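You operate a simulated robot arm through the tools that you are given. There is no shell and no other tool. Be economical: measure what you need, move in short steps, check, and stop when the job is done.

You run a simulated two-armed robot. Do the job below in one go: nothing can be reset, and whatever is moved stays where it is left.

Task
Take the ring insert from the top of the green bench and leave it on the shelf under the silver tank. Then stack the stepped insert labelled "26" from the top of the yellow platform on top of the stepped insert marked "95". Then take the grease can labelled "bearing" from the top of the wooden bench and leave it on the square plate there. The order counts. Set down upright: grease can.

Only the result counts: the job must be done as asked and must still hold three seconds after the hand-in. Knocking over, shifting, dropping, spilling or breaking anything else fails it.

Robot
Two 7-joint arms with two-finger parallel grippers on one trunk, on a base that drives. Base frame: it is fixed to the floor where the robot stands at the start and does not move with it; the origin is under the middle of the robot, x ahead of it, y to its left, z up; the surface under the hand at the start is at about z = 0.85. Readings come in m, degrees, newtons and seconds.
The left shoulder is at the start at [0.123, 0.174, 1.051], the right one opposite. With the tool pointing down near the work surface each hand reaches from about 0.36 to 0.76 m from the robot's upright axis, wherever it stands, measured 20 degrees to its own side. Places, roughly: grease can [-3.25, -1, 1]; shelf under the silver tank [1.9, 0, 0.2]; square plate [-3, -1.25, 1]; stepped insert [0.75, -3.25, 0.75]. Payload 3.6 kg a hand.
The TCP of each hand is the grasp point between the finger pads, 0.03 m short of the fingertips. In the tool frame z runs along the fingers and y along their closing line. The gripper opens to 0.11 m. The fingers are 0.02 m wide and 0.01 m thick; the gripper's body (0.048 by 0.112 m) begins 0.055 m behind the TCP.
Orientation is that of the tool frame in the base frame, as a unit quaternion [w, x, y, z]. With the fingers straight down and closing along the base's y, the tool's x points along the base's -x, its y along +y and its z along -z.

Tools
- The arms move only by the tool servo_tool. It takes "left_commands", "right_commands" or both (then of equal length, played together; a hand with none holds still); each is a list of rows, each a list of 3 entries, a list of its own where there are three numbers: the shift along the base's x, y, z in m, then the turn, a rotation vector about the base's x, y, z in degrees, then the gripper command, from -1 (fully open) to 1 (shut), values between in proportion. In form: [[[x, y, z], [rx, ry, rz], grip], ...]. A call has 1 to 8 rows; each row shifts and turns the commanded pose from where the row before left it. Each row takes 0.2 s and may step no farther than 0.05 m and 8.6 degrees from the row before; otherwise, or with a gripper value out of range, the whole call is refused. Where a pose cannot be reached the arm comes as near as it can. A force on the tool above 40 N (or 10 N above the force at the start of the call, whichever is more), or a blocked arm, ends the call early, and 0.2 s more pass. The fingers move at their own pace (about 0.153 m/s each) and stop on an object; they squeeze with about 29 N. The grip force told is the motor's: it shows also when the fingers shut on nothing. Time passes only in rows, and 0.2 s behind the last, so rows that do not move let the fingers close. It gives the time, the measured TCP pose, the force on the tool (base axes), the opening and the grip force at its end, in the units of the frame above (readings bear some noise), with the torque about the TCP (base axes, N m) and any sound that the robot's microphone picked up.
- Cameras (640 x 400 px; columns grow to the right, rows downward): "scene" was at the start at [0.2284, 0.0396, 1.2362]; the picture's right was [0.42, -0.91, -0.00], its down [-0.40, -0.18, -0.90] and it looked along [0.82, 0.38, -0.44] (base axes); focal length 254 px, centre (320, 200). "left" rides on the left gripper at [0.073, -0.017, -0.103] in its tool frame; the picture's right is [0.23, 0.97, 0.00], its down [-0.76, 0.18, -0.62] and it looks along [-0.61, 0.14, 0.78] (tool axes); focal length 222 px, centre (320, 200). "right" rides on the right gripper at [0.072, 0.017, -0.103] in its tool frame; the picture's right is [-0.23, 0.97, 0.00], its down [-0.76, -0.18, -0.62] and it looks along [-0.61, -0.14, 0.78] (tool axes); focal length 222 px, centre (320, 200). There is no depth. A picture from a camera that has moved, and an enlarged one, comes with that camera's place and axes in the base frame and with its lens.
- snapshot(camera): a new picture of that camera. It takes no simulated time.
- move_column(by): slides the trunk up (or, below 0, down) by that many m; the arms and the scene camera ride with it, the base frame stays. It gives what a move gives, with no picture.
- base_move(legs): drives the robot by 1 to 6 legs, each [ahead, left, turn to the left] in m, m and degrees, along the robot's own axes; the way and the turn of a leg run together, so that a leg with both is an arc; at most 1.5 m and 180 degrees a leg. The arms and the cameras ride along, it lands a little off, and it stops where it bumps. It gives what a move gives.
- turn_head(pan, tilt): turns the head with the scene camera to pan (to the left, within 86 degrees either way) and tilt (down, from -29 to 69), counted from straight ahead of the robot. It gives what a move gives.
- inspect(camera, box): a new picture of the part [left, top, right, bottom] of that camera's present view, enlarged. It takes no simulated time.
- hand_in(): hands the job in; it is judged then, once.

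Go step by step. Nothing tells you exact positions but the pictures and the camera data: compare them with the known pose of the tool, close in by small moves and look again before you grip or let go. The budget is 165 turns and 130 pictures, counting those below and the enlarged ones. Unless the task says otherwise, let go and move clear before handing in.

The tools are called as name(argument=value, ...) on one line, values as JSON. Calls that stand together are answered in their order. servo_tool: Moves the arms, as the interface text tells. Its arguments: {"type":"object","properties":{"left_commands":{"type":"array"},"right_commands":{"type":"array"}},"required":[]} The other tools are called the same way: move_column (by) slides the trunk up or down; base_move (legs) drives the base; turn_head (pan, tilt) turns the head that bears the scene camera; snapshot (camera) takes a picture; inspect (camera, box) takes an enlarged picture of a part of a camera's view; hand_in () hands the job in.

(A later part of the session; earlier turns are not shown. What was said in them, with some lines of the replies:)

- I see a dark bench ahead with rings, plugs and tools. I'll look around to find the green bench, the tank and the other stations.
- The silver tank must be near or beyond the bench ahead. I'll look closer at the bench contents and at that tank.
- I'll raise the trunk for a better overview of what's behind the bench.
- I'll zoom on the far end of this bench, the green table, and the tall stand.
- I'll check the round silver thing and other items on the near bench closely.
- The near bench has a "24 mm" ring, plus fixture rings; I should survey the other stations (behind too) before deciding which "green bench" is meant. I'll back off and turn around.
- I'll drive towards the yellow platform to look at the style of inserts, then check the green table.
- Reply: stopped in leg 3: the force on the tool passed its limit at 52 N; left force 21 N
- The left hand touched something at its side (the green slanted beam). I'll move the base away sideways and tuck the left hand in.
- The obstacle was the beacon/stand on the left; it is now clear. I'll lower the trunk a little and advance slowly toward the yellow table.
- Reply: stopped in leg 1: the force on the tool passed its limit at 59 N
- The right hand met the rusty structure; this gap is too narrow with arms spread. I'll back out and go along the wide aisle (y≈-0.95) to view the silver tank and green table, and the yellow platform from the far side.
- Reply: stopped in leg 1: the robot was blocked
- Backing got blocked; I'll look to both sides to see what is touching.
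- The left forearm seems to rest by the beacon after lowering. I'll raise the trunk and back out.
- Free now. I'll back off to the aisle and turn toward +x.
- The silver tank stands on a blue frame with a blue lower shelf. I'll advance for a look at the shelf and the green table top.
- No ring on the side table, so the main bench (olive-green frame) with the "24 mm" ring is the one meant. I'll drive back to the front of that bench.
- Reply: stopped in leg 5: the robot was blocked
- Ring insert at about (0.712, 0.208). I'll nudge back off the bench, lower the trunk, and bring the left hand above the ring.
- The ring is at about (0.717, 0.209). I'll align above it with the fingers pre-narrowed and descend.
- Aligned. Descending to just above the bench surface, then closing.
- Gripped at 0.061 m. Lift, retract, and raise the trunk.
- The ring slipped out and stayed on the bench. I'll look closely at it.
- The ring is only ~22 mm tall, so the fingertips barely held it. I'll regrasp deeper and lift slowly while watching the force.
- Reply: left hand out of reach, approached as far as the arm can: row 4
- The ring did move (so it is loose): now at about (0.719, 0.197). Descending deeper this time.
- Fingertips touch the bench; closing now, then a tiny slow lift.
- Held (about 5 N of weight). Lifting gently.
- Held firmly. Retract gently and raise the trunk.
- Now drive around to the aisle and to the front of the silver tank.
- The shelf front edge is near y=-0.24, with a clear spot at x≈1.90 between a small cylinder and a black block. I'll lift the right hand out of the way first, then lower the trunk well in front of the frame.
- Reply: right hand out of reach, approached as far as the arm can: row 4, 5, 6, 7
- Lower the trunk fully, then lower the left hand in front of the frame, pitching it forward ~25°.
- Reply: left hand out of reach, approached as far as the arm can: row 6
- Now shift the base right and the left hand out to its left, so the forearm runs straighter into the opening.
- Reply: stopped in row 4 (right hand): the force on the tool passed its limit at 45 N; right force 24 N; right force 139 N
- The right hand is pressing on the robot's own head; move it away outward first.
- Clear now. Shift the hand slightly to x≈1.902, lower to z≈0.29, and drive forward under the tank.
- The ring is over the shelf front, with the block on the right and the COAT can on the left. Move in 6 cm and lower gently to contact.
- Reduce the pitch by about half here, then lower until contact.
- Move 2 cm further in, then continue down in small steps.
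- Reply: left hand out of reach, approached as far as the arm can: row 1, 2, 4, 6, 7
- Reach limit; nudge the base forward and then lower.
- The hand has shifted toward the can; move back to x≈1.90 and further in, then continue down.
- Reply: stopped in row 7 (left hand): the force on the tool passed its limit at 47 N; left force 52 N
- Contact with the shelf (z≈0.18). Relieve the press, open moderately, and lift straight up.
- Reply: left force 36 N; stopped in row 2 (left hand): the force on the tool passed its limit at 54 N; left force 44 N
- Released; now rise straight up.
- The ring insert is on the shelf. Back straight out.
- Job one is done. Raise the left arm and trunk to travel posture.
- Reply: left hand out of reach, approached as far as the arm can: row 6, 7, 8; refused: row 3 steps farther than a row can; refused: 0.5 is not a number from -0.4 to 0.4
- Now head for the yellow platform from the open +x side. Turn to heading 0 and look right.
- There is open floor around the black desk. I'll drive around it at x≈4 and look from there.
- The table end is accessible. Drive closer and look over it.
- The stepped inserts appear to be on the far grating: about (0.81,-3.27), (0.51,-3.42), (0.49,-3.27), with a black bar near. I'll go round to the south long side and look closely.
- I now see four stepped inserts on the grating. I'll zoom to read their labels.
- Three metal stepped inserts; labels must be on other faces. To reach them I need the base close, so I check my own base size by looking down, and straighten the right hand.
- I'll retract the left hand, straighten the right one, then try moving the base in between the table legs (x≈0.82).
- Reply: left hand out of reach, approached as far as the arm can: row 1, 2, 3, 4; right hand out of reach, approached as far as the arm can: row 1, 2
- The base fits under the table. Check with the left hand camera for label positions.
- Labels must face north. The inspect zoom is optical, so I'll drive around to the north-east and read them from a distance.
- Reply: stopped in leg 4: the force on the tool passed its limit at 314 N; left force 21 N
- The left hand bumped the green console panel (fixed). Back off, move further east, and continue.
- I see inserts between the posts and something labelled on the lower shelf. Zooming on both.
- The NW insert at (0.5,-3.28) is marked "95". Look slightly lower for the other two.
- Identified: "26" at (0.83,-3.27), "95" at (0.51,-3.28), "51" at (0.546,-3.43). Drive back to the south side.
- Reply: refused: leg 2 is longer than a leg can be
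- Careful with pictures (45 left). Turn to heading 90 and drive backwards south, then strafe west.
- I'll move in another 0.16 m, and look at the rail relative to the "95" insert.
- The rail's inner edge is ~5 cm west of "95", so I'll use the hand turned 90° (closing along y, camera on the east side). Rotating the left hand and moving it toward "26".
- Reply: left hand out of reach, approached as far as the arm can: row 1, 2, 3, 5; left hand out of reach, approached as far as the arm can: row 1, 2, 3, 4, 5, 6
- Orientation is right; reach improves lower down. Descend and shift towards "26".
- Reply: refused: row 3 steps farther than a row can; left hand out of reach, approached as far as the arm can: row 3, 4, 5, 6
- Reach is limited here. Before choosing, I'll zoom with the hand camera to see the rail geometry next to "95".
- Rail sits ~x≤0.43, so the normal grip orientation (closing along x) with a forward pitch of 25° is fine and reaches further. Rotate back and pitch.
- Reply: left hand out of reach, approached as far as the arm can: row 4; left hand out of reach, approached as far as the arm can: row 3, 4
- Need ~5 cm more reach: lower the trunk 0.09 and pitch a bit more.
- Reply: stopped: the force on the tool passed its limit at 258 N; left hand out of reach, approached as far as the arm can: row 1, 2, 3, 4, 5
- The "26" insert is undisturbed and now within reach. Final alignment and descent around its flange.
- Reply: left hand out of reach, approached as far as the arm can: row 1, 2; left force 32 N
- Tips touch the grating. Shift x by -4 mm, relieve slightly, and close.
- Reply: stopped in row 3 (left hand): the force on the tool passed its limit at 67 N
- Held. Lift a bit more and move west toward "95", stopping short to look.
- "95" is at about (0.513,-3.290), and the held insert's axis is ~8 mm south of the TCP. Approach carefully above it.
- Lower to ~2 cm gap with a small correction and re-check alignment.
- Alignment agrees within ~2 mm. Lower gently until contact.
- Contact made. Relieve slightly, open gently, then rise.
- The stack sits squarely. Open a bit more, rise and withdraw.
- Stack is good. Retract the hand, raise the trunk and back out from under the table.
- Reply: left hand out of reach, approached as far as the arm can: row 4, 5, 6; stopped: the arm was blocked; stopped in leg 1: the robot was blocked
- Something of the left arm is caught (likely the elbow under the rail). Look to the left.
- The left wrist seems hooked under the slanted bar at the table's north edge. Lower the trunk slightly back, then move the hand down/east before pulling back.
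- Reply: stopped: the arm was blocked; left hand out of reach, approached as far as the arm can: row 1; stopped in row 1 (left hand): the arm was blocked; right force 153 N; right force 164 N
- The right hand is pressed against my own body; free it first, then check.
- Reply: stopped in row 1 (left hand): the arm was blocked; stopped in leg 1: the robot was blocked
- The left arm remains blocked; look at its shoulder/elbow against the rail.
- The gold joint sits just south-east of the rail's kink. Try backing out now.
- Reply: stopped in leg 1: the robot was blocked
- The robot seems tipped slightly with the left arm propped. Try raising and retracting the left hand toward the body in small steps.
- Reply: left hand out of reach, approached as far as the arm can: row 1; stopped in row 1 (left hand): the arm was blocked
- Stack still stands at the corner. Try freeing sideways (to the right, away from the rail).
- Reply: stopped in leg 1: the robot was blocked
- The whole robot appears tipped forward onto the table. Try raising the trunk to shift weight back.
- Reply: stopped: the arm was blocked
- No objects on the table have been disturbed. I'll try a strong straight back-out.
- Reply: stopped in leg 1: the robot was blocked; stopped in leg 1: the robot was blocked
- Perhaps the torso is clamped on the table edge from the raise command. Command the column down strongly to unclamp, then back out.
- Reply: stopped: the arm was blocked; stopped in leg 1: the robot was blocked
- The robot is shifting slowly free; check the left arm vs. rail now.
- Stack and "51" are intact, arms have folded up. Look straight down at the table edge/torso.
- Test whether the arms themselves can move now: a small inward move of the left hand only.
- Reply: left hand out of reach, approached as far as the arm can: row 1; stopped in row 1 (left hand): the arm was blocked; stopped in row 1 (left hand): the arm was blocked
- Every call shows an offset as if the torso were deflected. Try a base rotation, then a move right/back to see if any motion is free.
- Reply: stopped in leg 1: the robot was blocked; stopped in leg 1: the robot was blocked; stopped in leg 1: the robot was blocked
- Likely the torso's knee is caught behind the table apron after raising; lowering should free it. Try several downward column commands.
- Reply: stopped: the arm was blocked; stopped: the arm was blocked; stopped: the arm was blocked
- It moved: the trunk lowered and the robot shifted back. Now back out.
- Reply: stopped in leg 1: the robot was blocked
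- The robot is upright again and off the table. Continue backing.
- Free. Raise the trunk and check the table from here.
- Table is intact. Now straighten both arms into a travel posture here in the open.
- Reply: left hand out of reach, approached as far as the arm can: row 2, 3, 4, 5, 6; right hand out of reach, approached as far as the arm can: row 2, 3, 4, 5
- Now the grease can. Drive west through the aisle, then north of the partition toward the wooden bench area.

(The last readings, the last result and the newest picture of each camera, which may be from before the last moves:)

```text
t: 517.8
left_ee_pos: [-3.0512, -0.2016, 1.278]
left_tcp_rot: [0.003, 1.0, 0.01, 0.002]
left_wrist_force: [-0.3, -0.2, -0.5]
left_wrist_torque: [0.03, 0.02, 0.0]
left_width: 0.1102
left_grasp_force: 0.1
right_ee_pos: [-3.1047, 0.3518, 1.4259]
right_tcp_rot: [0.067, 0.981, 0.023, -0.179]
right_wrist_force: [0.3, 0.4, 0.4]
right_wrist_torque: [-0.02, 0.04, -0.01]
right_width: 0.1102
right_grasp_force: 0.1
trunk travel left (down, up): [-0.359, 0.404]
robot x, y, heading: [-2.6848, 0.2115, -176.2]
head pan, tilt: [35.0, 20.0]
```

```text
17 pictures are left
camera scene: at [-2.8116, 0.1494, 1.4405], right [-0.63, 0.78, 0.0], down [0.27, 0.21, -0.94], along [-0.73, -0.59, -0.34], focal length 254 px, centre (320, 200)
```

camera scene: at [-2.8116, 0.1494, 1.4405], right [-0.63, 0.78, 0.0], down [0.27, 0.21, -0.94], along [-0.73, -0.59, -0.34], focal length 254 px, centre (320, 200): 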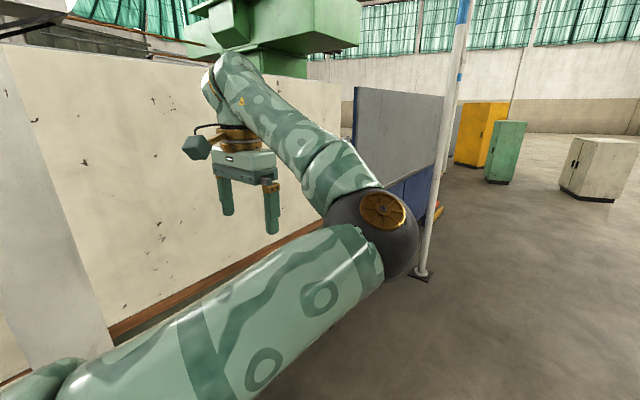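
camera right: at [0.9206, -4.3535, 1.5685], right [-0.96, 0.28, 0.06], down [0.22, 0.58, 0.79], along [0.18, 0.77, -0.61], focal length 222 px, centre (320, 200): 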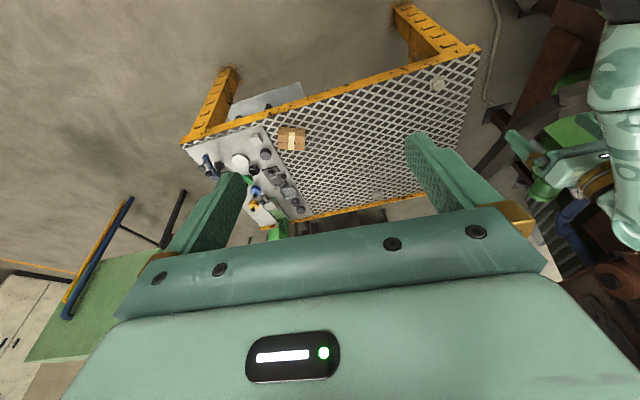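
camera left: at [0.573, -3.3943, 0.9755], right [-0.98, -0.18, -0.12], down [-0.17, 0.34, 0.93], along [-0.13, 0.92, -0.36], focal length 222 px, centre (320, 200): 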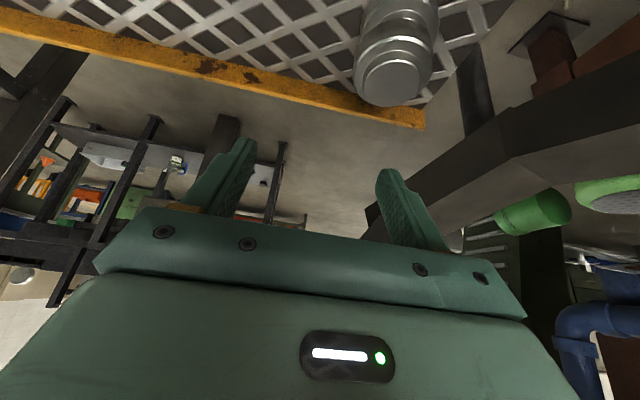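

The partitions block from the north; continue west around their end.

base_move(legs=[[1.45, -0.25, -3.8], [1.5, 0, 0], [0.4, 0, 0], [0, 0, 90]])

turn_head(pan=30, tilt=20)

snapshot(camera="scene")

```text
t: 538.1
left_ee_pos: [-5.6563, -0.0526, 1.2785]
left_tcp_rot: [-0.001, 0.711, 0.703, 0.002]
left_wrist_force: [0.1, -0.7, 1.0]
left_wrist_torque: [0.0, -0.02, 0.04]
left_width: 0.1102
left_grasp_force: 0.1
right_ee_pos: [-6.2089, -0.0884, 1.4267]
right_tcp_rot: [0.173, 0.688, 0.7, -0.081]
right_wrist_force: [0.1, 0.6, -0.1]
right_wrist_torque: [0.01, -0.01, -0.03]
right_width: 0.1099
right_grasp_force: 0.1
trunk travel left (down, up): [-0.359, 0.404]
robot x, y, heading: [-6.059, 0.329, -88.2]
head pan, tilt: [35.0, 20.0]
```

```text
t: 538.8
left_ee_pos: [-5.6554, -0.0519, 1.2785]
left_tcp_rot: [-0.001, 0.712, 0.703, 0.003]
left_wrist_force: [-0.7, 0.1, 0.0]
left_wrist_torque: [-0.01, -0.01, 0.01]
left_width: 0.11
left_grasp_force: 0.1
right_ee_pos: [-6.2093, -0.089, 1.4262]
right_tcp_rot: [0.173, 0.689, 0.699, -0.082]
right_wrist_force: [-0.1, -0.4, -0.3]
right_wrist_torque: [0.05, -0.01, 0.0]
right_width: 0.1099
right_grasp_force: 0.2
trunk travel left (down, up): [-0.359, 0.404]
robot x, y, heading: [-6.0554, 0.3268, -88.0]
head pan, tilt: [30.0, 20.0]
```

```text
16 pictures are left
camera scene: at [-6.0035, 0.193, 1.4405], right [-0.85, -0.53, 0.0], down [-0.18, 0.29, -0.94], along [0.5, -0.8, -0.34], focal length 254 px, centre (320, 200)
```

scene: 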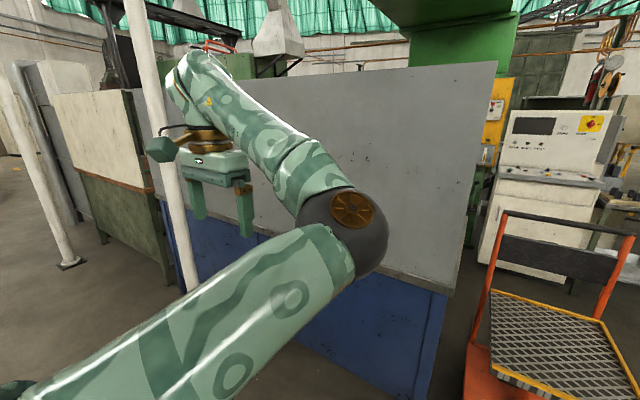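

No way through on this side; the wooden bench must be approached from the south aisle. I'll return east and enter that aisle facing north.

base_move(legs=[[0, 0, 178], [0, -1.5, 0], [0, -1.5, 0], [0, -1.5, 0], [0, -0.9, 0]])

```text
t: 572.1
left_ee_pos: [-1.052, 1.0317, 1.28]
left_tcp_rot: [-0.002, -0.706, 0.708, 0.0]
left_wrist_force: [-0.5, 0.5, -0.8]
left_wrist_torque: [-0.03, 0.02, -0.01]
left_width: 0.1103
left_grasp_force: 0.0
right_ee_pos: [-0.4973, 1.0735, 1.4266]
right_tcp_rot: [-0.08, 0.703, -0.686, -0.173]
right_wrist_force: [0.0, -0.1, 0.3]
right_wrist_torque: [0.0, -0.02, -0.01]
right_width: 0.11
right_grasp_force: 0.0
trunk travel left (down, up): [-0.359, 0.404]
robot x, y, heading: [-0.6499, 0.6556, 92.7]
head pan, tilt: [30.0, 20.0]
```

base_move(legs=[[0, 0, -2.7], [-1.5, 0, 0], [-0.5, 0.05, 0], [-0.35, 0.55, 0]])

turn_head(pan=70, tilt=22)

snapshot(camera="scene")

```text
t: 585.7
left_ee_pos: [-1.6482, -1.3033, 1.2785]
left_tcp_rot: [-0.001, -0.689, 0.724, 0.001]
left_wrist_force: [-0.5, -0.2, -1.1]
left_wrist_torque: [0.03, -0.01, -0.02]
left_width: 0.11
left_grasp_force: 0.0
right_ee_pos: [-1.0923, -1.2877, 1.4267]
right_tcp_rot: [0.085, -0.686, 0.701, 0.172]
right_wrist_force: [0.1, -0.4, -0.2]
right_wrist_torque: [0.01, -0.01, 0.01]
right_width: 0.1101
right_grasp_force: 0.1
trunk travel left (down, up): [-0.359, 0.404]
robot x, y, heading: [-1.2594, -1.6993, 89.9]
head pan, tilt: [30.0, 20.0]
```

```text
t: 586.7
left_ee_pos: [-1.6467, -1.3012, 1.2777]
left_tcp_rot: [-0.002, -0.689, 0.725, 0.0]
left_wrist_force: [-0.5, 0.2, 0.0]
left_wrist_torque: [0.03, -0.02, -0.01]
left_width: 0.11
left_grasp_force: 0.0
right_ee_pos: [-1.0907, -1.2848, 1.4252]
right_tcp_rot: [0.085, -0.686, 0.702, 0.172]
right_wrist_force: [0.1, 0.3, -0.5]
right_wrist_torque: [0.01, 0.0, 0.03]
right_width: 0.1098
right_grasp_force: 0.0
trunk travel left (down, up): [-0.359, 0.404]
robot x, y, heading: [-1.2625, -1.6986, 90.0]
head pan, tilt: [70.0, 22.0]
```

```text
15 pictures are left
camera scene: at [-1.347, -1.607, 1.4373], right [0.35, 0.94, 0.0], down [0.35, -0.13, -0.93], along [-0.87, 0.32, -0.37], focal length 254 px, centre (320, 200)
```

scene: 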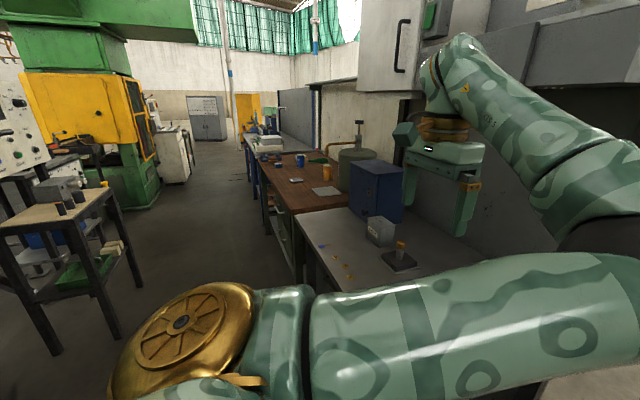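

The wooden bench with the plate and cans is just past the grey bench. Strafe left to it.

base_move(legs=[[-0.05, 1.4, 0]])

turn_head(pan=10, tilt=38)

snapshot(camera="scene")

```text
t: 593.7
left_ee_pos: [-3.0355, -1.3295, 1.2786]
left_tcp_rot: [-0.002, -0.683, 0.73, 0.0]
left_wrist_force: [0.0, -0.1, 0.6]
left_wrist_torque: [0.0, 0.0, 0.01]
left_width: 0.11
left_grasp_force: 0.1
right_ee_pos: [-2.4787, -1.3234, 1.4265]
right_tcp_rot: [0.086, -0.681, 0.707, 0.17]
right_wrist_force: [-0.5, 0.1, -1.1]
right_wrist_torque: [0.0, 0.0, -0.01]
right_width: 0.1101
right_grasp_force: 0.1
trunk travel left (down, up): [-0.359, 0.404]
robot x, y, heading: [-2.6537, -1.7331, 88.9]
head pan, tilt: [70.0, 22.0]
```

```text
t: 595.0
left_ee_pos: [-3.034, -1.3306, 1.2788]
left_tcp_rot: [-0.004, -0.684, 0.73, 0.0]
left_wrist_force: [0.6, -0.4, 0.6]
left_wrist_torque: [0.05, -0.01, 0.0]
left_width: 0.1098
left_grasp_force: 0.1
right_ee_pos: [-2.4779, -1.3234, 1.4269]
right_tcp_rot: [0.086, -0.681, 0.707, 0.171]
right_wrist_force: [-0.5, 0.6, -0.9]
right_wrist_torque: [0.02, 0.01, -0.03]
right_width: 0.11
right_grasp_force: 0.0
trunk travel left (down, up): [-0.359, 0.404]
robot x, y, heading: [-2.653, -1.7304, 88.7]
head pan, tilt: [10.0, 38.0]
```

```text
14 pictures are left
camera scene: at [-2.6661, -1.5883, 1.4121], right [0.99, 0.16, 0.0], down [0.1, -0.61, -0.79], along [-0.12, 0.78, -0.62], focal length 254 px, centre (320, 200)
```

scene: 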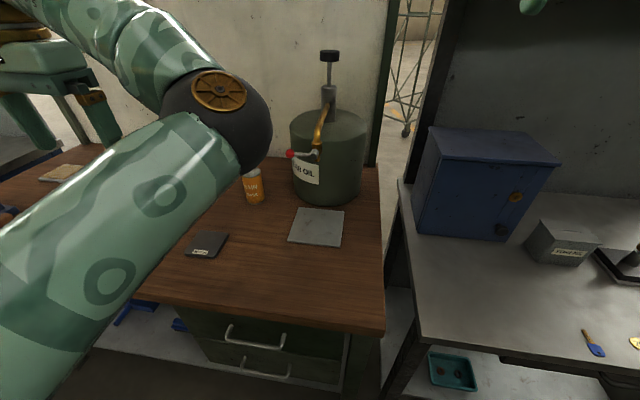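

The square plate is at about (-2.75,-1.07). Use the left hand camera to see the cans on the left part.

snapshot(camera="left")

```text
13 pictures are left
camera left: at [-3.0214, -1.4041, 1.3819], right [-0.99, -0.16, 0.0], down [-0.13, 0.77, 0.62], along [-0.1, 0.61, -0.78], focal length 222 px, centre (320, 200)
```

left: 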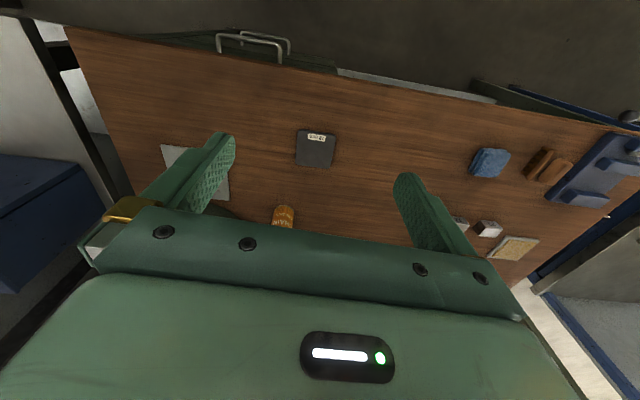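

Two candidate plates: a grey sheet at (-2.75,-1.07) and a black square with a label at (-3.03,-1.18), the latter matching the given place. Zoom in on both labels, and move the left hand to reveal the other cans.

inspect(camera="scene", box=[180, 160, 356, 270])

servo_tool(left_commands=[[[-0.04, 0, 0], [0, 0, 0], -1], [[-0.04, 0, 0], [0, 0, 0], -1], [[-0.04, 0, 0], [0, 0, 0], -1], [[0, 0, 0], [0, 0, 0], -1]])

base_move(legs=[[0.0, 0.35, 1]])

snapshot(camera="scene")

```text
3.64 times, centred on (268, 215) of scene
camera zoom: at [-2.6661, -1.5883, 1.4121], right [0.99, 0.16, 0.0], down [0.1, -0.61, -0.79], along [-0.12, 0.78, -0.62], focal length 922 px, centre (509, 146)
```

zoom: 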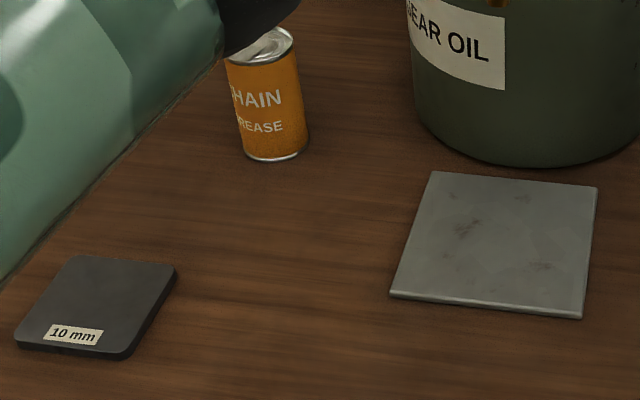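

```text
t: 596.0
left_ee_pos: [-3.1535, -1.3286, 1.2777]
left_tcp_rot: [-0.002, -0.684, 0.73, 0.0]
left_wrist_force: [0.4, 0.5, 0.0]
left_wrist_torque: [0.03, 0.01, -0.02]
left_width: 0.1101
left_grasp_force: 0.0
right_ee_pos: [-2.478, -1.3234, 1.4264]
right_tcp_rot: [0.085, -0.681, 0.707, 0.172]
right_wrist_force: [0.2, 0.4, -0.1]
right_wrist_torque: [0.01, 0.01, 0.02]
right_width: 0.1099
right_grasp_force: 0.1
trunk travel left (down, up): [-0.359, 0.404]
robot x, y, heading: [-2.6519, -1.7316, 89.1]
head pan, tilt: [10.0, 38.0]
```

```text
t: 598.2
left_ee_pos: [-3.5059, -1.3355, 1.2776]
left_tcp_rot: [-0.002, -0.691, 0.723, 0.0]
left_wrist_force: [-0.6, 0.0, -0.1]
left_wrist_torque: [-0.01, -0.01, -0.01]
left_width: 0.11
left_grasp_force: 0.0
right_ee_pos: [-2.8313, -1.3167, 1.4269]
right_tcp_rot: [0.085, -0.687, 0.701, 0.172]
right_wrist_force: [0.2, 0.1, -0.3]
right_wrist_torque: [0.01, -0.01, 0.01]
right_width: 0.1101
right_grasp_force: 0.1
trunk travel left (down, up): [-0.359, 0.404]
robot x, y, heading: [-3.0015, -1.7284, 90.1]
head pan, tilt: [10.0, 38.0]
```

```text
11 pictures are left
camera scene: at [-3.0137, -1.5852, 1.4121], right [0.98, 0.17, 0.0], down [0.11, -0.61, -0.79], along [-0.14, 0.78, -0.62], focal length 254 px, centre (320, 200)
```

scene: 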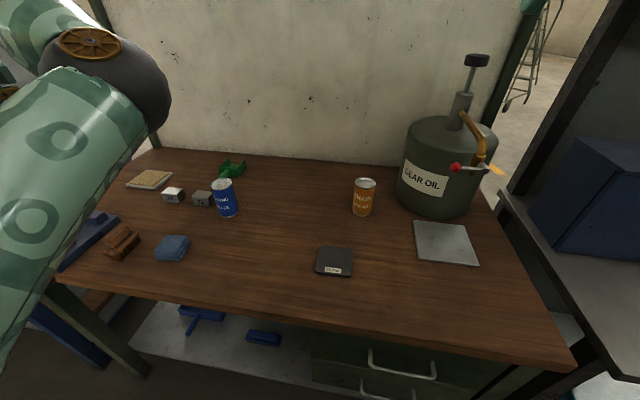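

Blue can seems to read "BEARING". Verify with a zoom.

inspect(camera="scene", box=[190, 160, 382, 280])

```text
3.33 times, centred on (286, 220) of scene
camera zoom: at [-3.0137, -1.5852, 1.4121], right [0.98, 0.17, 0.0], down [0.11, -0.61, -0.79], along [-0.14, 0.78, -0.62], focal length 845 px, centre (433, 133)
```

zoom: 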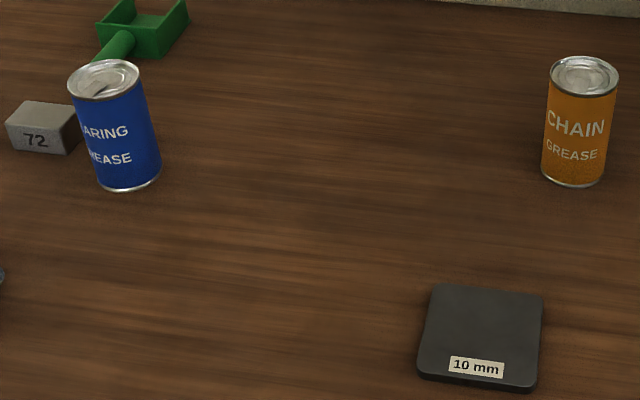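

Blue is "BEARING GREASE" at about (-3.39,-1.05); plate = the black square at (-3.05,-1.19). Shift left and bring the left hand above the can.

base_move(legs=[[0.03, 0.2, 0]])

servo_tool(left_commands=[[[0.04, 0.02, 0], [0, 0, 0], -1], [[0.045, 0.02, 0], [0, 0, 0], -1], [[0.045, 0.02, 0], [0, 0, 0], -1], [[0.045, 0.02, 0], [0, 0, 0], -1], [[0.045, 0.02, 0], [0, 0, 0], -1], [[0.045, 0.02, 0], [0, 0, 0], -1], [[0.03, 0.02, 0], [0, 0, 0], -1], [[0, 0, 0], [0, 0, 0], -1]])

snapshot(camera="left")

```text
t: 599.8
left_ee_pos: [-3.704, -1.3016, 1.2775]
left_tcp_rot: [-0.002, -0.689, 0.725, 0.0]
left_wrist_force: [-0.3, -0.7, 0.3]
left_wrist_torque: [-0.01, 0.0, -0.03]
left_width: 0.1101
left_grasp_force: 0.1
right_ee_pos: [-3.0302, -1.2875, 1.4272]
right_tcp_rot: [0.085, -0.686, 0.702, 0.172]
right_wrist_force: [-0.3, -0.2, 0.0]
right_wrist_torque: [0.03, 0.0, -0.02]
right_width: 0.11
right_grasp_force: 0.0
trunk travel left (down, up): [-0.359, 0.404]
robot x, y, heading: [-3.1964, -1.7016, 89.7]
head pan, tilt: [10.0, 38.0]
```

```text
t: 601.6
left_ee_pos: [-3.4766, -1.1515, 1.3066]
left_tcp_rot: [-0.002, -0.69, 0.724, -0.001]
left_wrist_force: [-0.6, -0.2, 0.7]
left_wrist_torque: [-0.01, -0.04, 0.02]
left_width: 0.1098
left_grasp_force: 0.0
left hand out of reach, approached as far as the arm can: row 4, 5, 6, 7
right_ee_pos: [-3.0292, -1.2871, 1.4265]
right_tcp_rot: [0.085, -0.686, 0.702, 0.171]
right_wrist_force: [-0.1, -0.3, -0.7]
right_wrist_torque: [0.0, 0.04, -0.03]
right_width: 0.1101
right_grasp_force: 0.1
trunk travel left (down, up): [-0.359, 0.404]
robot x, y, heading: [-3.1954, -1.6967, 89.6]
head pan, tilt: [10.0, 38.0]
```

```text
9 pictures are left
camera left: at [-3.4639, -1.2259, 1.4097], right [-0.98, -0.18, 0.0], down [-0.14, 0.77, 0.62], along [-0.11, 0.61, -0.78], focal length 222 px, centre (320, 200)
```

left: 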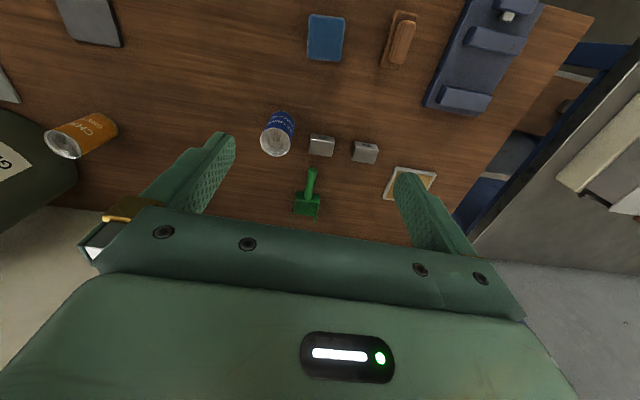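

Triangulated: can at (-3.409,-1.026), top z≈0.98, bench top ≈0.875. Move above the can, staying higher than its top.

servo_tool(left_commands=[[[0, 0, -0.05], [0, 0, 0], -0.6], [[0, 0, -0.05], [0, 0, 0], -0.6], [[0, 0, -0.05], [0, 0, 0], -0.6], [[0, 0, -0.05], [0, 0, 0], -0.6], [[0.022, 0.04, 0], [0, 0, 0], -0.6], [[0.022, 0.04, 0], [0, 0, 0], -0.6], [[0.023, 0.045, 0], [0, 0, 0], -0.6], [[0, 0, 0], [0, 0, 0], -0.6]])

snapshot(camera="left")

```text
refused: row 7 steps farther than a row can; nothing moved
```

```text
8 pictures are left
camera left: at [-3.4639, -1.2259, 1.4097], right [-0.98, -0.18, 0.0], down [-0.14, 0.77, 0.62], along [-0.11, 0.61, -0.78], focal length 222 px, centre (320, 200)
```

left: 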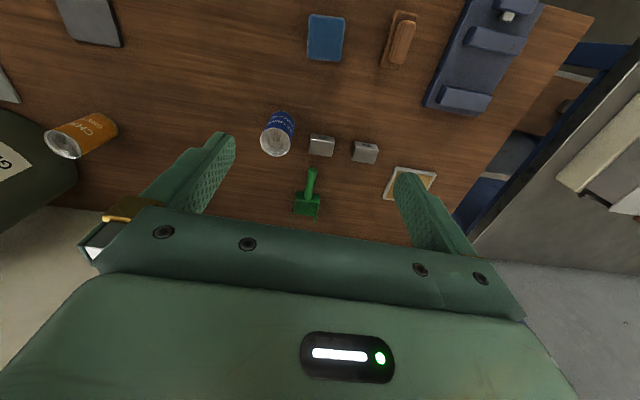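

servo_tool(left_commands=[[[0, 0, -0.05], [0, 0, 0], -0.6], [[0, 0, -0.05], [0, 0, 0], -0.6], [[0, 0, -0.05], [0, 0, 0], -0.6], [[0, 0, -0.05], [0, 0, 0], -0.6], [[0.022, 0.04, 0], [0, 0, 0], -0.6], [[0.022, 0.04, 0], [0, 0, 0], -0.6], [[0.022, 0.04, 0], [0, 0, 0], -0.6], [[0, 0, 0], [0, 0, 0], -0.6]])

```text
t: 603.4
left_ee_pos: [-3.4337, -1.0427, 1.1082]
left_tcp_rot: [-0.003, -0.69, 0.724, 0.0]
left_wrist_force: [-0.5, -0.5, 0.2]
left_wrist_torque: [0.01, -0.01, 0.0]
left_width: 0.088
left_grasp_force: 0.0
left hand out of reach, approached as far as the arm can: row 1, 2, 7
right_ee_pos: [-3.0302, -1.2875, 1.4259]
right_tcp_rot: [0.086, -0.686, 0.702, 0.172]
right_wrist_force: [0.0, 0.2, -0.6]
right_wrist_torque: [-0.01, 0.02, -0.02]
right_width: 0.1099
right_grasp_force: 0.2
trunk travel left (down, up): [-0.359, 0.404]
robot x, y, heading: [-3.1999, -1.6983, 89.6]
head pan, tilt: [10.0, 38.0]
```

servo_tool(left_commands=[[[0.01, 0, -0.03], [0, 0, 0], -0.6], [[0.015, 0.01, -0.015], [0, 0, 0], -0.6], [[0, 0.008, 0], [0, 0, 0], -0.6], [[0, 0, 0], [0, 0, 0], -0.6]])

snapshot(camera="left")

```text
t: 604.4
left_ee_pos: [-3.4124, -1.0406, 1.0602]
left_tcp_rot: [-0.002, -0.69, 0.724, 0.001]
left_wrist_force: [0.6, 0.5, -0.2]
left_wrist_torque: [0.05, -0.03, 0.0]
left_width: 0.0881
left_grasp_force: 0.1
left hand out of reach, approached as far as the arm can: row 2, 3
right_ee_pos: [-3.03, -1.2858, 1.4262]
right_tcp_rot: [0.085, -0.686, 0.702, 0.171]
right_wrist_force: [-0.3, 0.4, 0.1]
right_wrist_torque: [0.0, 0.01, 0.02]
right_width: 0.11
right_grasp_force: 0.0
trunk travel left (down, up): [-0.359, 0.404]
robot x, y, heading: [-3.1976, -1.6975, 89.8]
head pan, tilt: [10.0, 38.0]
```

```text
7 pictures are left
camera left: at [-3.3989, -1.1146, 1.163], right [-0.98, -0.18, 0.0], down [-0.14, 0.77, 0.62], along [-0.11, 0.61, -0.78], focal length 222 px, centre (320, 200)
```

left: 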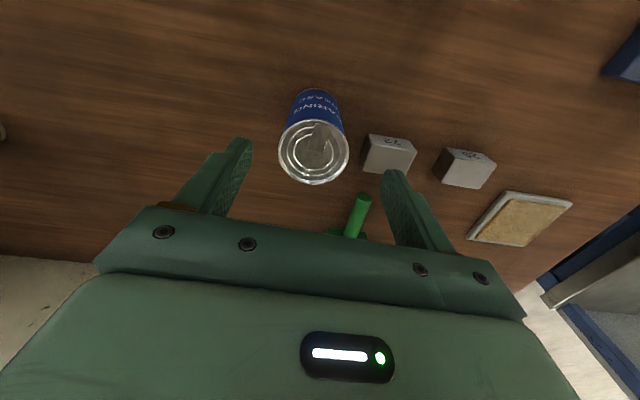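

Nearly aligned; nudge the base forward 3 cm and correct.

base_move(legs=[[0.03, 0, 0]])

```text
t: 605.3
left_ee_pos: [-3.4117, -1.0114, 1.0608]
left_tcp_rot: [-0.003, -0.689, 0.724, 0.0]
left_wrist_force: [-0.3, -0.5, -0.3]
left_wrist_torque: [0.01, 0.02, 0.01]
left_width: 0.0879
left_grasp_force: 0.0
right_ee_pos: [-3.0278, -1.2572, 1.4264]
right_tcp_rot: [0.086, -0.686, 0.702, 0.172]
right_wrist_force: [0.3, 0.6, 0.7]
right_wrist_torque: [0.0, -0.01, 0.03]
right_width: 0.1098
right_grasp_force: 0.1
trunk travel left (down, up): [-0.359, 0.404]
robot x, y, heading: [-3.1984, -1.6666, 89.5]
head pan, tilt: [10.0, 38.0]
```

servo_tool(left_commands=[[[0.003, -0.014, 0], [0, 0, 0], -0.6], [[0, 0, -0.03], [0, 0, 0], -0.6], [[0, 0, -0.03], [0, 0, 0], -0.6], [[0, 0, -0.025], [0, 0, 0], -0.6], [[0, 0, -0.018], [0, 0, 0], -0.6], [[0, 0, 0], [0, 0, 0], -0.6]])

snapshot(camera="left")

```text
t: 606.7
left_ee_pos: [-3.4092, -1.0255, 0.9568]
left_tcp_rot: [-0.003, -0.689, 0.725, 0.0]
left_wrist_force: [-0.4, -0.2, -0.6]
left_wrist_torque: [0.01, -0.01, 0.01]
left_width: 0.0879
left_grasp_force: 0.2
right_ee_pos: [-3.0278, -1.2588, 1.4262]
right_tcp_rot: [0.086, -0.685, 0.702, 0.172]
right_wrist_force: [-0.1, 0.3, -0.9]
right_wrist_torque: [0.01, -0.01, 0.0]
right_width: 0.1098
right_grasp_force: 0.2
trunk travel left (down, up): [-0.359, 0.404]
robot x, y, heading: [-3.1956, -1.6672, 89.9]
head pan, tilt: [10.0, 38.0]
```

```text
6 pictures are left
camera left: at [-3.3955, -1.0989, 1.0599], right [-0.98, -0.18, 0.0], down [-0.14, 0.77, 0.62], along [-0.11, 0.61, -0.78], focal length 222 px, centre (320, 200)
```

left: 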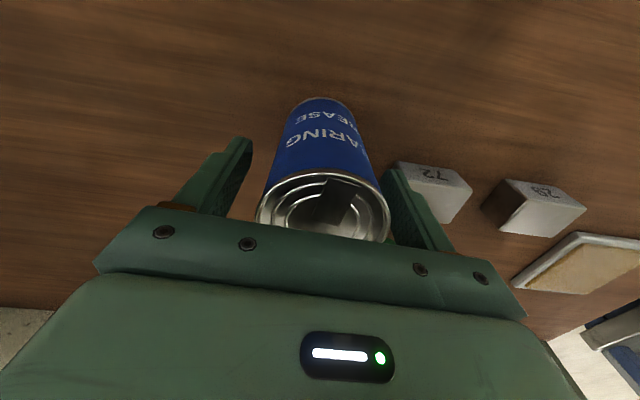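

Centered. Close, then lift gently.

servo_tool(left_commands=[[[-0.002, 0, 0], [0, 0, 0], -0.4], [[0, 0, 0], [0, 0, 0], 0], [[0, 0, 0], [0, 0, 0], 1], [[0, 0, 0], [0, 0, 0], 1], [[0, 0, 0], [0, 0, 0], 1]])

servo_tool(left_commands=[[[0, 0, 0.005], [0, 0, 0], 1], [[0, 0, 0.015], [0, 0, 0], 1], [[0, 0, 0.02], [0, 0, 0], 1], [[0, 0, 0.02], [0, 0, 0], 1], [[0, 0, 0], [0, 0, 0], 1]])

```text
t: 607.9
left_ee_pos: [-3.4099, -1.0247, 0.958]
left_tcp_rot: [-0.002, -0.689, 0.725, 0.001]
left_wrist_force: [2.0, -0.2, 0.0]
left_wrist_torque: [-0.02, -0.09, -0.02]
left_width: 0.0594
left_grasp_force: 29.1
right_ee_pos: [-3.029, -1.2572, 1.4266]
right_tcp_rot: [0.086, -0.685, 0.702, 0.172]
right_wrist_force: [-0.1, 0.2, -0.1]
right_wrist_torque: [0.01, -0.03, 0.0]
right_width: 0.1099
right_grasp_force: 0.0
trunk travel left (down, up): [-0.359, 0.404]
robot x, y, heading: [-3.1973, -1.668, 89.6]
head pan, tilt: [10.0, 38.0]
```

```text
t: 609.1
left_ee_pos: [-3.4105, -1.0246, 1.0176]
left_tcp_rot: [-0.003, -0.689, 0.724, 0.0]
left_wrist_force: [0.4, -0.4, -2.5]
left_wrist_torque: [0.03, 0.02, -0.01]
left_width: 0.0594
left_grasp_force: 29.3
right_ee_pos: [-3.0297, -1.2566, 1.426]
right_tcp_rot: [0.084, -0.686, 0.702, 0.171]
right_wrist_force: [0.1, 0.1, 0.2]
right_wrist_torque: [-0.04, 0.02, -0.02]
right_width: 0.11
right_grasp_force: 0.1
trunk travel left (down, up): [-0.359, 0.404]
robot x, y, heading: [-3.1997, -1.6668, 89.8]
head pan, tilt: [10.0, 38.0]
```

Held. Retract to y≈-1.175, raise slightly, then strafe the base right so the hand arrives over the plate.

servo_tool(left_commands=[[[0, -0.02, 0.02], [0, 0, 0], 1], [[0, -0.03, 0.01], [0, 0, 0], 1], [[0, -0.03, 0], [0, 0, 0], 1], [[0, -0.03, 0], [0, 0, 0], 1], [[0, -0.03, 0], [0, 0, 0], 1], [[0, -0.01, 0], [0, 0, 0], 1], [[0, 0, 0], [0, 0, 0], 1]])

base_move(legs=[[0, -0.355, 0]])

snapshot(camera="left")

```text
t: 610.7
left_ee_pos: [-3.4313, -1.1179, 1.0153]
left_tcp_rot: [-0.002, -0.689, 0.725, 0.0]
left_wrist_force: [0.0, -0.3, -2.7]
left_wrist_torque: [0.03, -0.01, 0.01]
left_width: 0.0595
left_grasp_force: 29.4
left hand out of reach, approached as far as the arm can: row 3, 4, 5, 6
right_ee_pos: [-3.0289, -1.2565, 1.4252]
right_tcp_rot: [0.084, -0.686, 0.702, 0.171]
right_wrist_force: [0.2, 0.4, 0.4]
right_wrist_torque: [-0.01, 0.0, -0.02]
right_width: 0.1102
right_grasp_force: 0.0
trunk travel left (down, up): [-0.359, 0.404]
robot x, y, heading: [-3.1973, -1.6712, 89.9]
head pan, tilt: [10.0, 38.0]
```

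```text
t: 613.0
left_ee_pos: [-3.0731, -1.1198, 1.016]
left_tcp_rot: [-0.003, -0.689, 0.725, 0.0]
left_wrist_force: [1.2, 0.6, -3.2]
left_wrist_torque: [0.02, 0.0, -0.02]
left_width: 0.0596
left_grasp_force: 28.9
right_ee_pos: [-2.6683, -1.2585, 1.4263]
right_tcp_rot: [0.085, -0.686, 0.702, 0.172]
right_wrist_force: [-0.3, 0.1, -0.3]
right_wrist_torque: [-0.01, 0.01, -0.01]
right_width: 0.1101
right_grasp_force: 0.1
trunk travel left (down, up): [-0.359, 0.404]
robot x, y, heading: [-2.8413, -1.6676, 89.6]
head pan, tilt: [10.0, 38.0]
```

```text
5 pictures are left
camera left: at [-3.0585, -1.1938, 1.1181], right [-0.98, -0.18, 0.01], down [-0.14, 0.77, 0.62], along [-0.11, 0.61, -0.78], focal length 222 px, centre (320, 200)
```

left: 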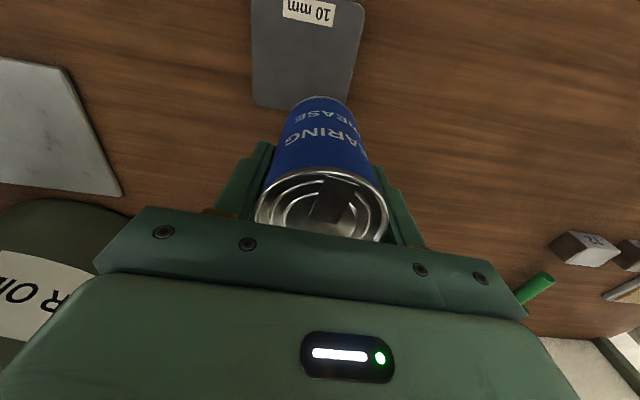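

Plate centre ≈ (-3.05,-1.168). The arm can't retract more, so shift the base: back 4.8 cm and right 2.3 cm.

base_move(legs=[[-0.048, -0.023, 0]])

```text
t: 613.9
left_ee_pos: [-3.049, -1.17, 1.0161]
left_tcp_rot: [-0.001, -0.689, 0.725, 0.002]
left_wrist_force: [0.0, 0.2, -2.4]
left_wrist_torque: [0.04, 0.04, -0.01]
left_width: 0.0592
left_grasp_force: 29.4
right_ee_pos: [-2.645, -1.3087, 1.426]
right_tcp_rot: [0.085, -0.685, 0.702, 0.173]
right_wrist_force: [0.3, -0.6, 0.9]
right_wrist_torque: [0.03, -0.01, -0.01]
right_width: 0.1101
right_grasp_force: 0.1
trunk travel left (down, up): [-0.359, 0.404]
robot x, y, heading: [-2.8153, -1.7151, 89.4]
head pan, tilt: [10.0, 38.0]
```

Right over the plate. Lower to just above, then feel for contact.

servo_tool(left_commands=[[[0, 0, -0.015], [0, 0, 0], 1], [[0, 0, -0.015], [0, 0, 0], 1], [[0, 0, -0.01], [0, 0, 0], 1], [[0, 0, 0], [0, 0, 0], 1]])

snapshot(camera="scene")

```text
t: 614.9
left_ee_pos: [-3.0496, -1.1689, 0.9748]
left_tcp_rot: [-0.002, -0.689, 0.725, 0.0]
left_wrist_force: [-0.1, -0.7, -3.1]
left_wrist_torque: [0.05, 0.02, -0.01]
left_width: 0.0595
left_grasp_force: 29.2
right_ee_pos: [-2.6454, -1.3065, 1.4268]
right_tcp_rot: [0.085, -0.686, 0.702, 0.172]
right_wrist_force: [0.2, 0.0, -0.6]
right_wrist_torque: [0.01, 0.02, -0.01]
right_width: 0.1099
right_grasp_force: 0.2
trunk travel left (down, up): [-0.359, 0.404]
robot x, y, heading: [-2.8158, -1.7179, 89.9]
head pan, tilt: [10.0, 38.0]
```

```text
4 pictures are left
camera scene: at [-2.8297, -1.5753, 1.4121], right [0.99, 0.17, 0.0], down [0.1, -0.61, -0.79], along [-0.13, 0.78, -0.62], focal length 254 px, centre (320, 200)
```

scene: 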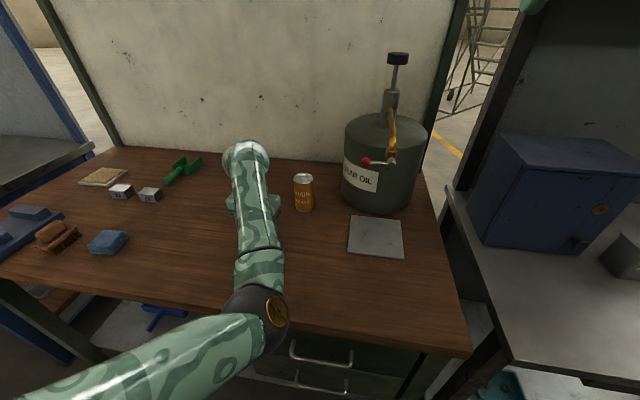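

Continue with 2 mm steps until contact.

servo_tool(left_commands=[[[0, 0, -0.002], [0, 0, 0], 1], [[0, 0, -0.002], [0, 0, 0], 1], [[0, 0, -0.002], [0, 0, 0], 1], [[0, 0, 0], [0, 0, 0], 1]])

```text
t: 615.9
left_ee_pos: [-3.0504, -1.1693, 0.9689]
left_tcp_rot: [-0.002, -0.689, 0.725, 0.0]
left_wrist_force: [0.6, -0.7, -2.6]
left_wrist_torque: [0.01, 0.01, 0.01]
left_width: 0.0591
left_grasp_force: 29.4
right_ee_pos: [-2.6474, -1.3078, 1.4253]
right_tcp_rot: [0.085, -0.686, 0.702, 0.171]
right_wrist_force: [-0.5, 0.8, 0.6]
right_wrist_torque: [0.01, -0.02, -0.02]
right_width: 0.11
right_grasp_force: 0.1
trunk travel left (down, up): [-0.359, 0.404]
robot x, y, heading: [-2.816, -1.7176, 89.7]
head pan, tilt: [10.0, 38.0]
```

servo_tool(left_commands=[[[0, 0, -0.0015], [0, 0, 0], 1], [[0, 0, -0.0015], [0, 0, 0], 1], [[0, 0, 0], [0, 0, 0], 1]])

```text
t: 616.7
left_ee_pos: [-3.0486, -1.1693, 0.9668]
left_tcp_rot: [-0.001, -0.689, 0.725, 0.002]
left_wrist_force: [-1.3, 2.0, 11.6]
left_wrist_torque: [0.04, -0.28, 0.07]
left_width: 0.0593
left_grasp_force: 29.2
right_ee_pos: [-2.6461, -1.3083, 1.4278]
right_tcp_rot: [0.085, -0.686, 0.701, 0.171]
right_wrist_force: [0.1, -0.9, -0.1]
right_wrist_torque: [-0.01, -0.01, -0.03]
right_width: 0.11
right_grasp_force: 0.0
trunk travel left (down, up): [-0.359, 0.404]
robot x, y, heading: [-2.8156, -1.7197, 89.7]
head pan, tilt: [10.0, 38.0]
```

Contact at the expected height on the plate. Relieve, open gently, and rise.

servo_tool(left_commands=[[[0, 0, 0.001], [0, 0, 0], 1], [[0, 0, 0], [0, 0, 0], -0.2], [[0, 0, 0], [0, 0, 0], -0.4], [[0, 0, 0], [0, 0, 0], -0.5]])

servo_tool(left_commands=[[[0, 0, 0.01], [0, 0, 0], -0.6], [[0, 0, 0.02], [0, 0, 0], -0.6], [[0, 0, 0.03], [0, 0, 0], -0.6], [[0, 0, 0.03], [0, 0, 0], -0.6], [[0, 0, 0.03], [0, 0, 0], -0.6], [[0, 0, 0], [0, 0, 0], -0.6]])

snapshot(camera="left")

```text
t: 617.7
left_ee_pos: [-3.0491, -1.1683, 0.9665]
left_tcp_rot: [-0.003, -0.689, 0.725, 0.0]
left_wrist_force: [-0.3, 0.6, 0.3]
left_wrist_torque: [0.0, 0.02, 0.0]
left_width: 0.0826
left_grasp_force: 0.0
right_ee_pos: [-2.6464, -1.3075, 1.4252]
right_tcp_rot: [0.086, -0.686, 0.702, 0.172]
right_wrist_force: [-0.2, -0.5, -0.3]
right_wrist_torque: [-0.03, -0.03, 0.02]
right_width: 0.1102
right_grasp_force: 0.1
trunk travel left (down, up): [-0.359, 0.404]
robot x, y, heading: [-2.815, -1.7191, 89.9]
head pan, tilt: [10.0, 38.0]
```

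```text
t: 619.1
left_ee_pos: [-3.0592, -1.1444, 1.0777]
left_tcp_rot: [-0.003, -0.688, 0.725, 0.0]
left_wrist_force: [0.2, 0.3, -1.1]
left_wrist_torque: [0.02, 0.02, 0.0]
left_width: 0.088
left_grasp_force: 0.2
left hand out of reach, approached as far as the arm can: row 3, 4, 5
right_ee_pos: [-2.6458, -1.3084, 1.4258]
right_tcp_rot: [0.084, -0.686, 0.702, 0.171]
right_wrist_force: [0.4, 0.3, -0.4]
right_wrist_torque: [0.02, -0.02, 0.03]
right_width: 0.1102
right_grasp_force: 0.0
trunk travel left (down, up): [-0.359, 0.404]
robot x, y, heading: [-2.8186, -1.7204, 89.6]
head pan, tilt: [10.0, 38.0]
```

```text
3 pictures are left
camera left: at [-3.0453, -1.2177, 1.1791], right [-0.98, -0.18, 0.0], down [-0.14, 0.77, 0.62], along [-0.11, 0.61, -0.78], focal length 222 px, centre (320, 200)
```

left: 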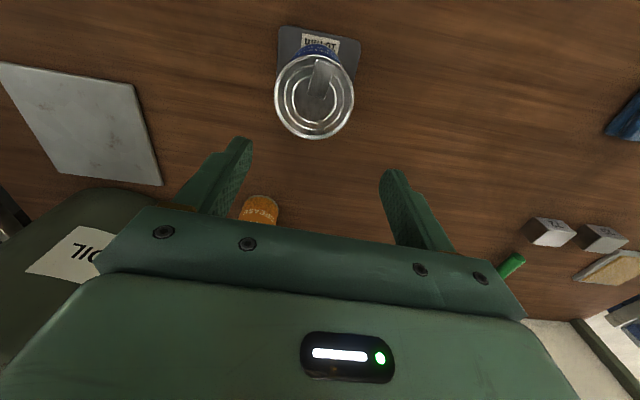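

The can stands on the plate. Raise clear and take a final look.

move_column(by=0.15)

base_move(legs=[[-0.15, 0, 0]])

snapshot(camera="left")

```text
t: 620.9
left_ee_pos: [-3.0595, -1.1445, 1.2252]
left_tcp_rot: [-0.002, -0.689, 0.725, 0.0]
left_wrist_force: [0.0, -0.3, -0.1]
left_wrist_torque: [0.02, 0.01, 0.0]
left_width: 0.0881
left_grasp_force: 0.0
right_ee_pos: [-2.647, -1.3075, 1.5757]
right_tcp_rot: [0.085, -0.686, 0.702, 0.171]
right_wrist_force: [-0.5, -0.1, -0.4]
right_wrist_torque: [0.04, -0.01, -0.01]
right_width: 0.1099
right_grasp_force: 0.1
trunk travel left (down, up): [-0.509, 0.254]
robot x, y, heading: [-2.8152, -1.7142, 89.7]
head pan, tilt: [10.0, 38.0]
```

```text
t: 622.2
left_ee_pos: [-3.0618, -1.2961, 1.2251]
left_tcp_rot: [-0.002, -0.689, 0.725, 0.0]
left_wrist_force: [-0.8, 0.5, 0.4]
left_wrist_torque: [0.0, 0.01, -0.03]
left_width: 0.088
left_grasp_force: 0.0
right_ee_pos: [-2.6483, -1.4574, 1.5753]
right_tcp_rot: [0.084, -0.687, 0.702, 0.171]
right_wrist_force: [0.1, 0.6, -0.6]
right_wrist_torque: [0.02, 0.01, 0.03]
right_width: 0.1101
right_grasp_force: 0.1
trunk travel left (down, up): [-0.509, 0.254]
robot x, y, heading: [-2.8183, -1.869, 90.0]
head pan, tilt: [10.0, 38.0]
```

```text
2 pictures are left
camera left: at [-3.0476, -1.3695, 1.329], right [-0.98, -0.18, 0.0], down [-0.14, 0.77, 0.62], along [-0.11, 0.61, -0.78], focal length 222 px, centre (320, 200)
```

left: 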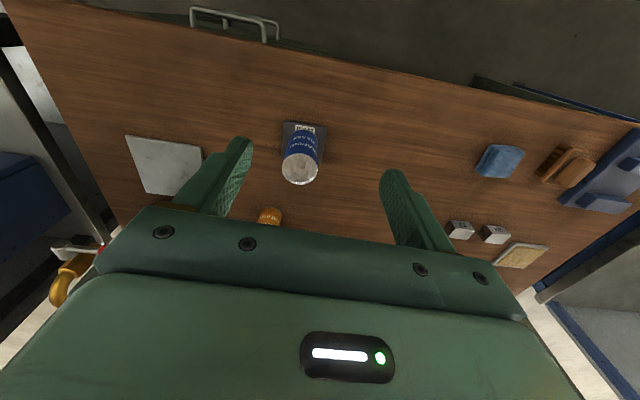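

The can stands upright on the black plate, both hands are clear and nothing else on the wooden bench has moved. Handing in.

hand_in()

```text
The job is handed in.
```

I handed the job in with all three moves done in order, but two of the targets were my best reading of the scene:

- **Ring insert:** I took it to be the "24 mm" ring on the bench you start at, which has a green frame. It slipped from the gripper on the first try and shifted about 1 cm on the bench. It now sits on the shelf under the silver tank.
- **Stepped insert:** "26" is stacked on "95" on the yellow platform. Both labels were read before the move.
- **Grease can:** the blue "bearing" can stands upright on the black square plate marked "10 mm". A larger grey sheet also lay on that bench; I chose the black one because it matched the position you gave.

**Contacts along the way:** an arm bumped the signal beacon, a rusty machine frame and the green console (314 N there). After stacking, the robot got stuck against the yellow platform for a while before I worked it free. In the pictures I took afterwards, nothing on the platform or the wooden bench had moved. I did not look back at the beacon, the frame, the console or the shelf.
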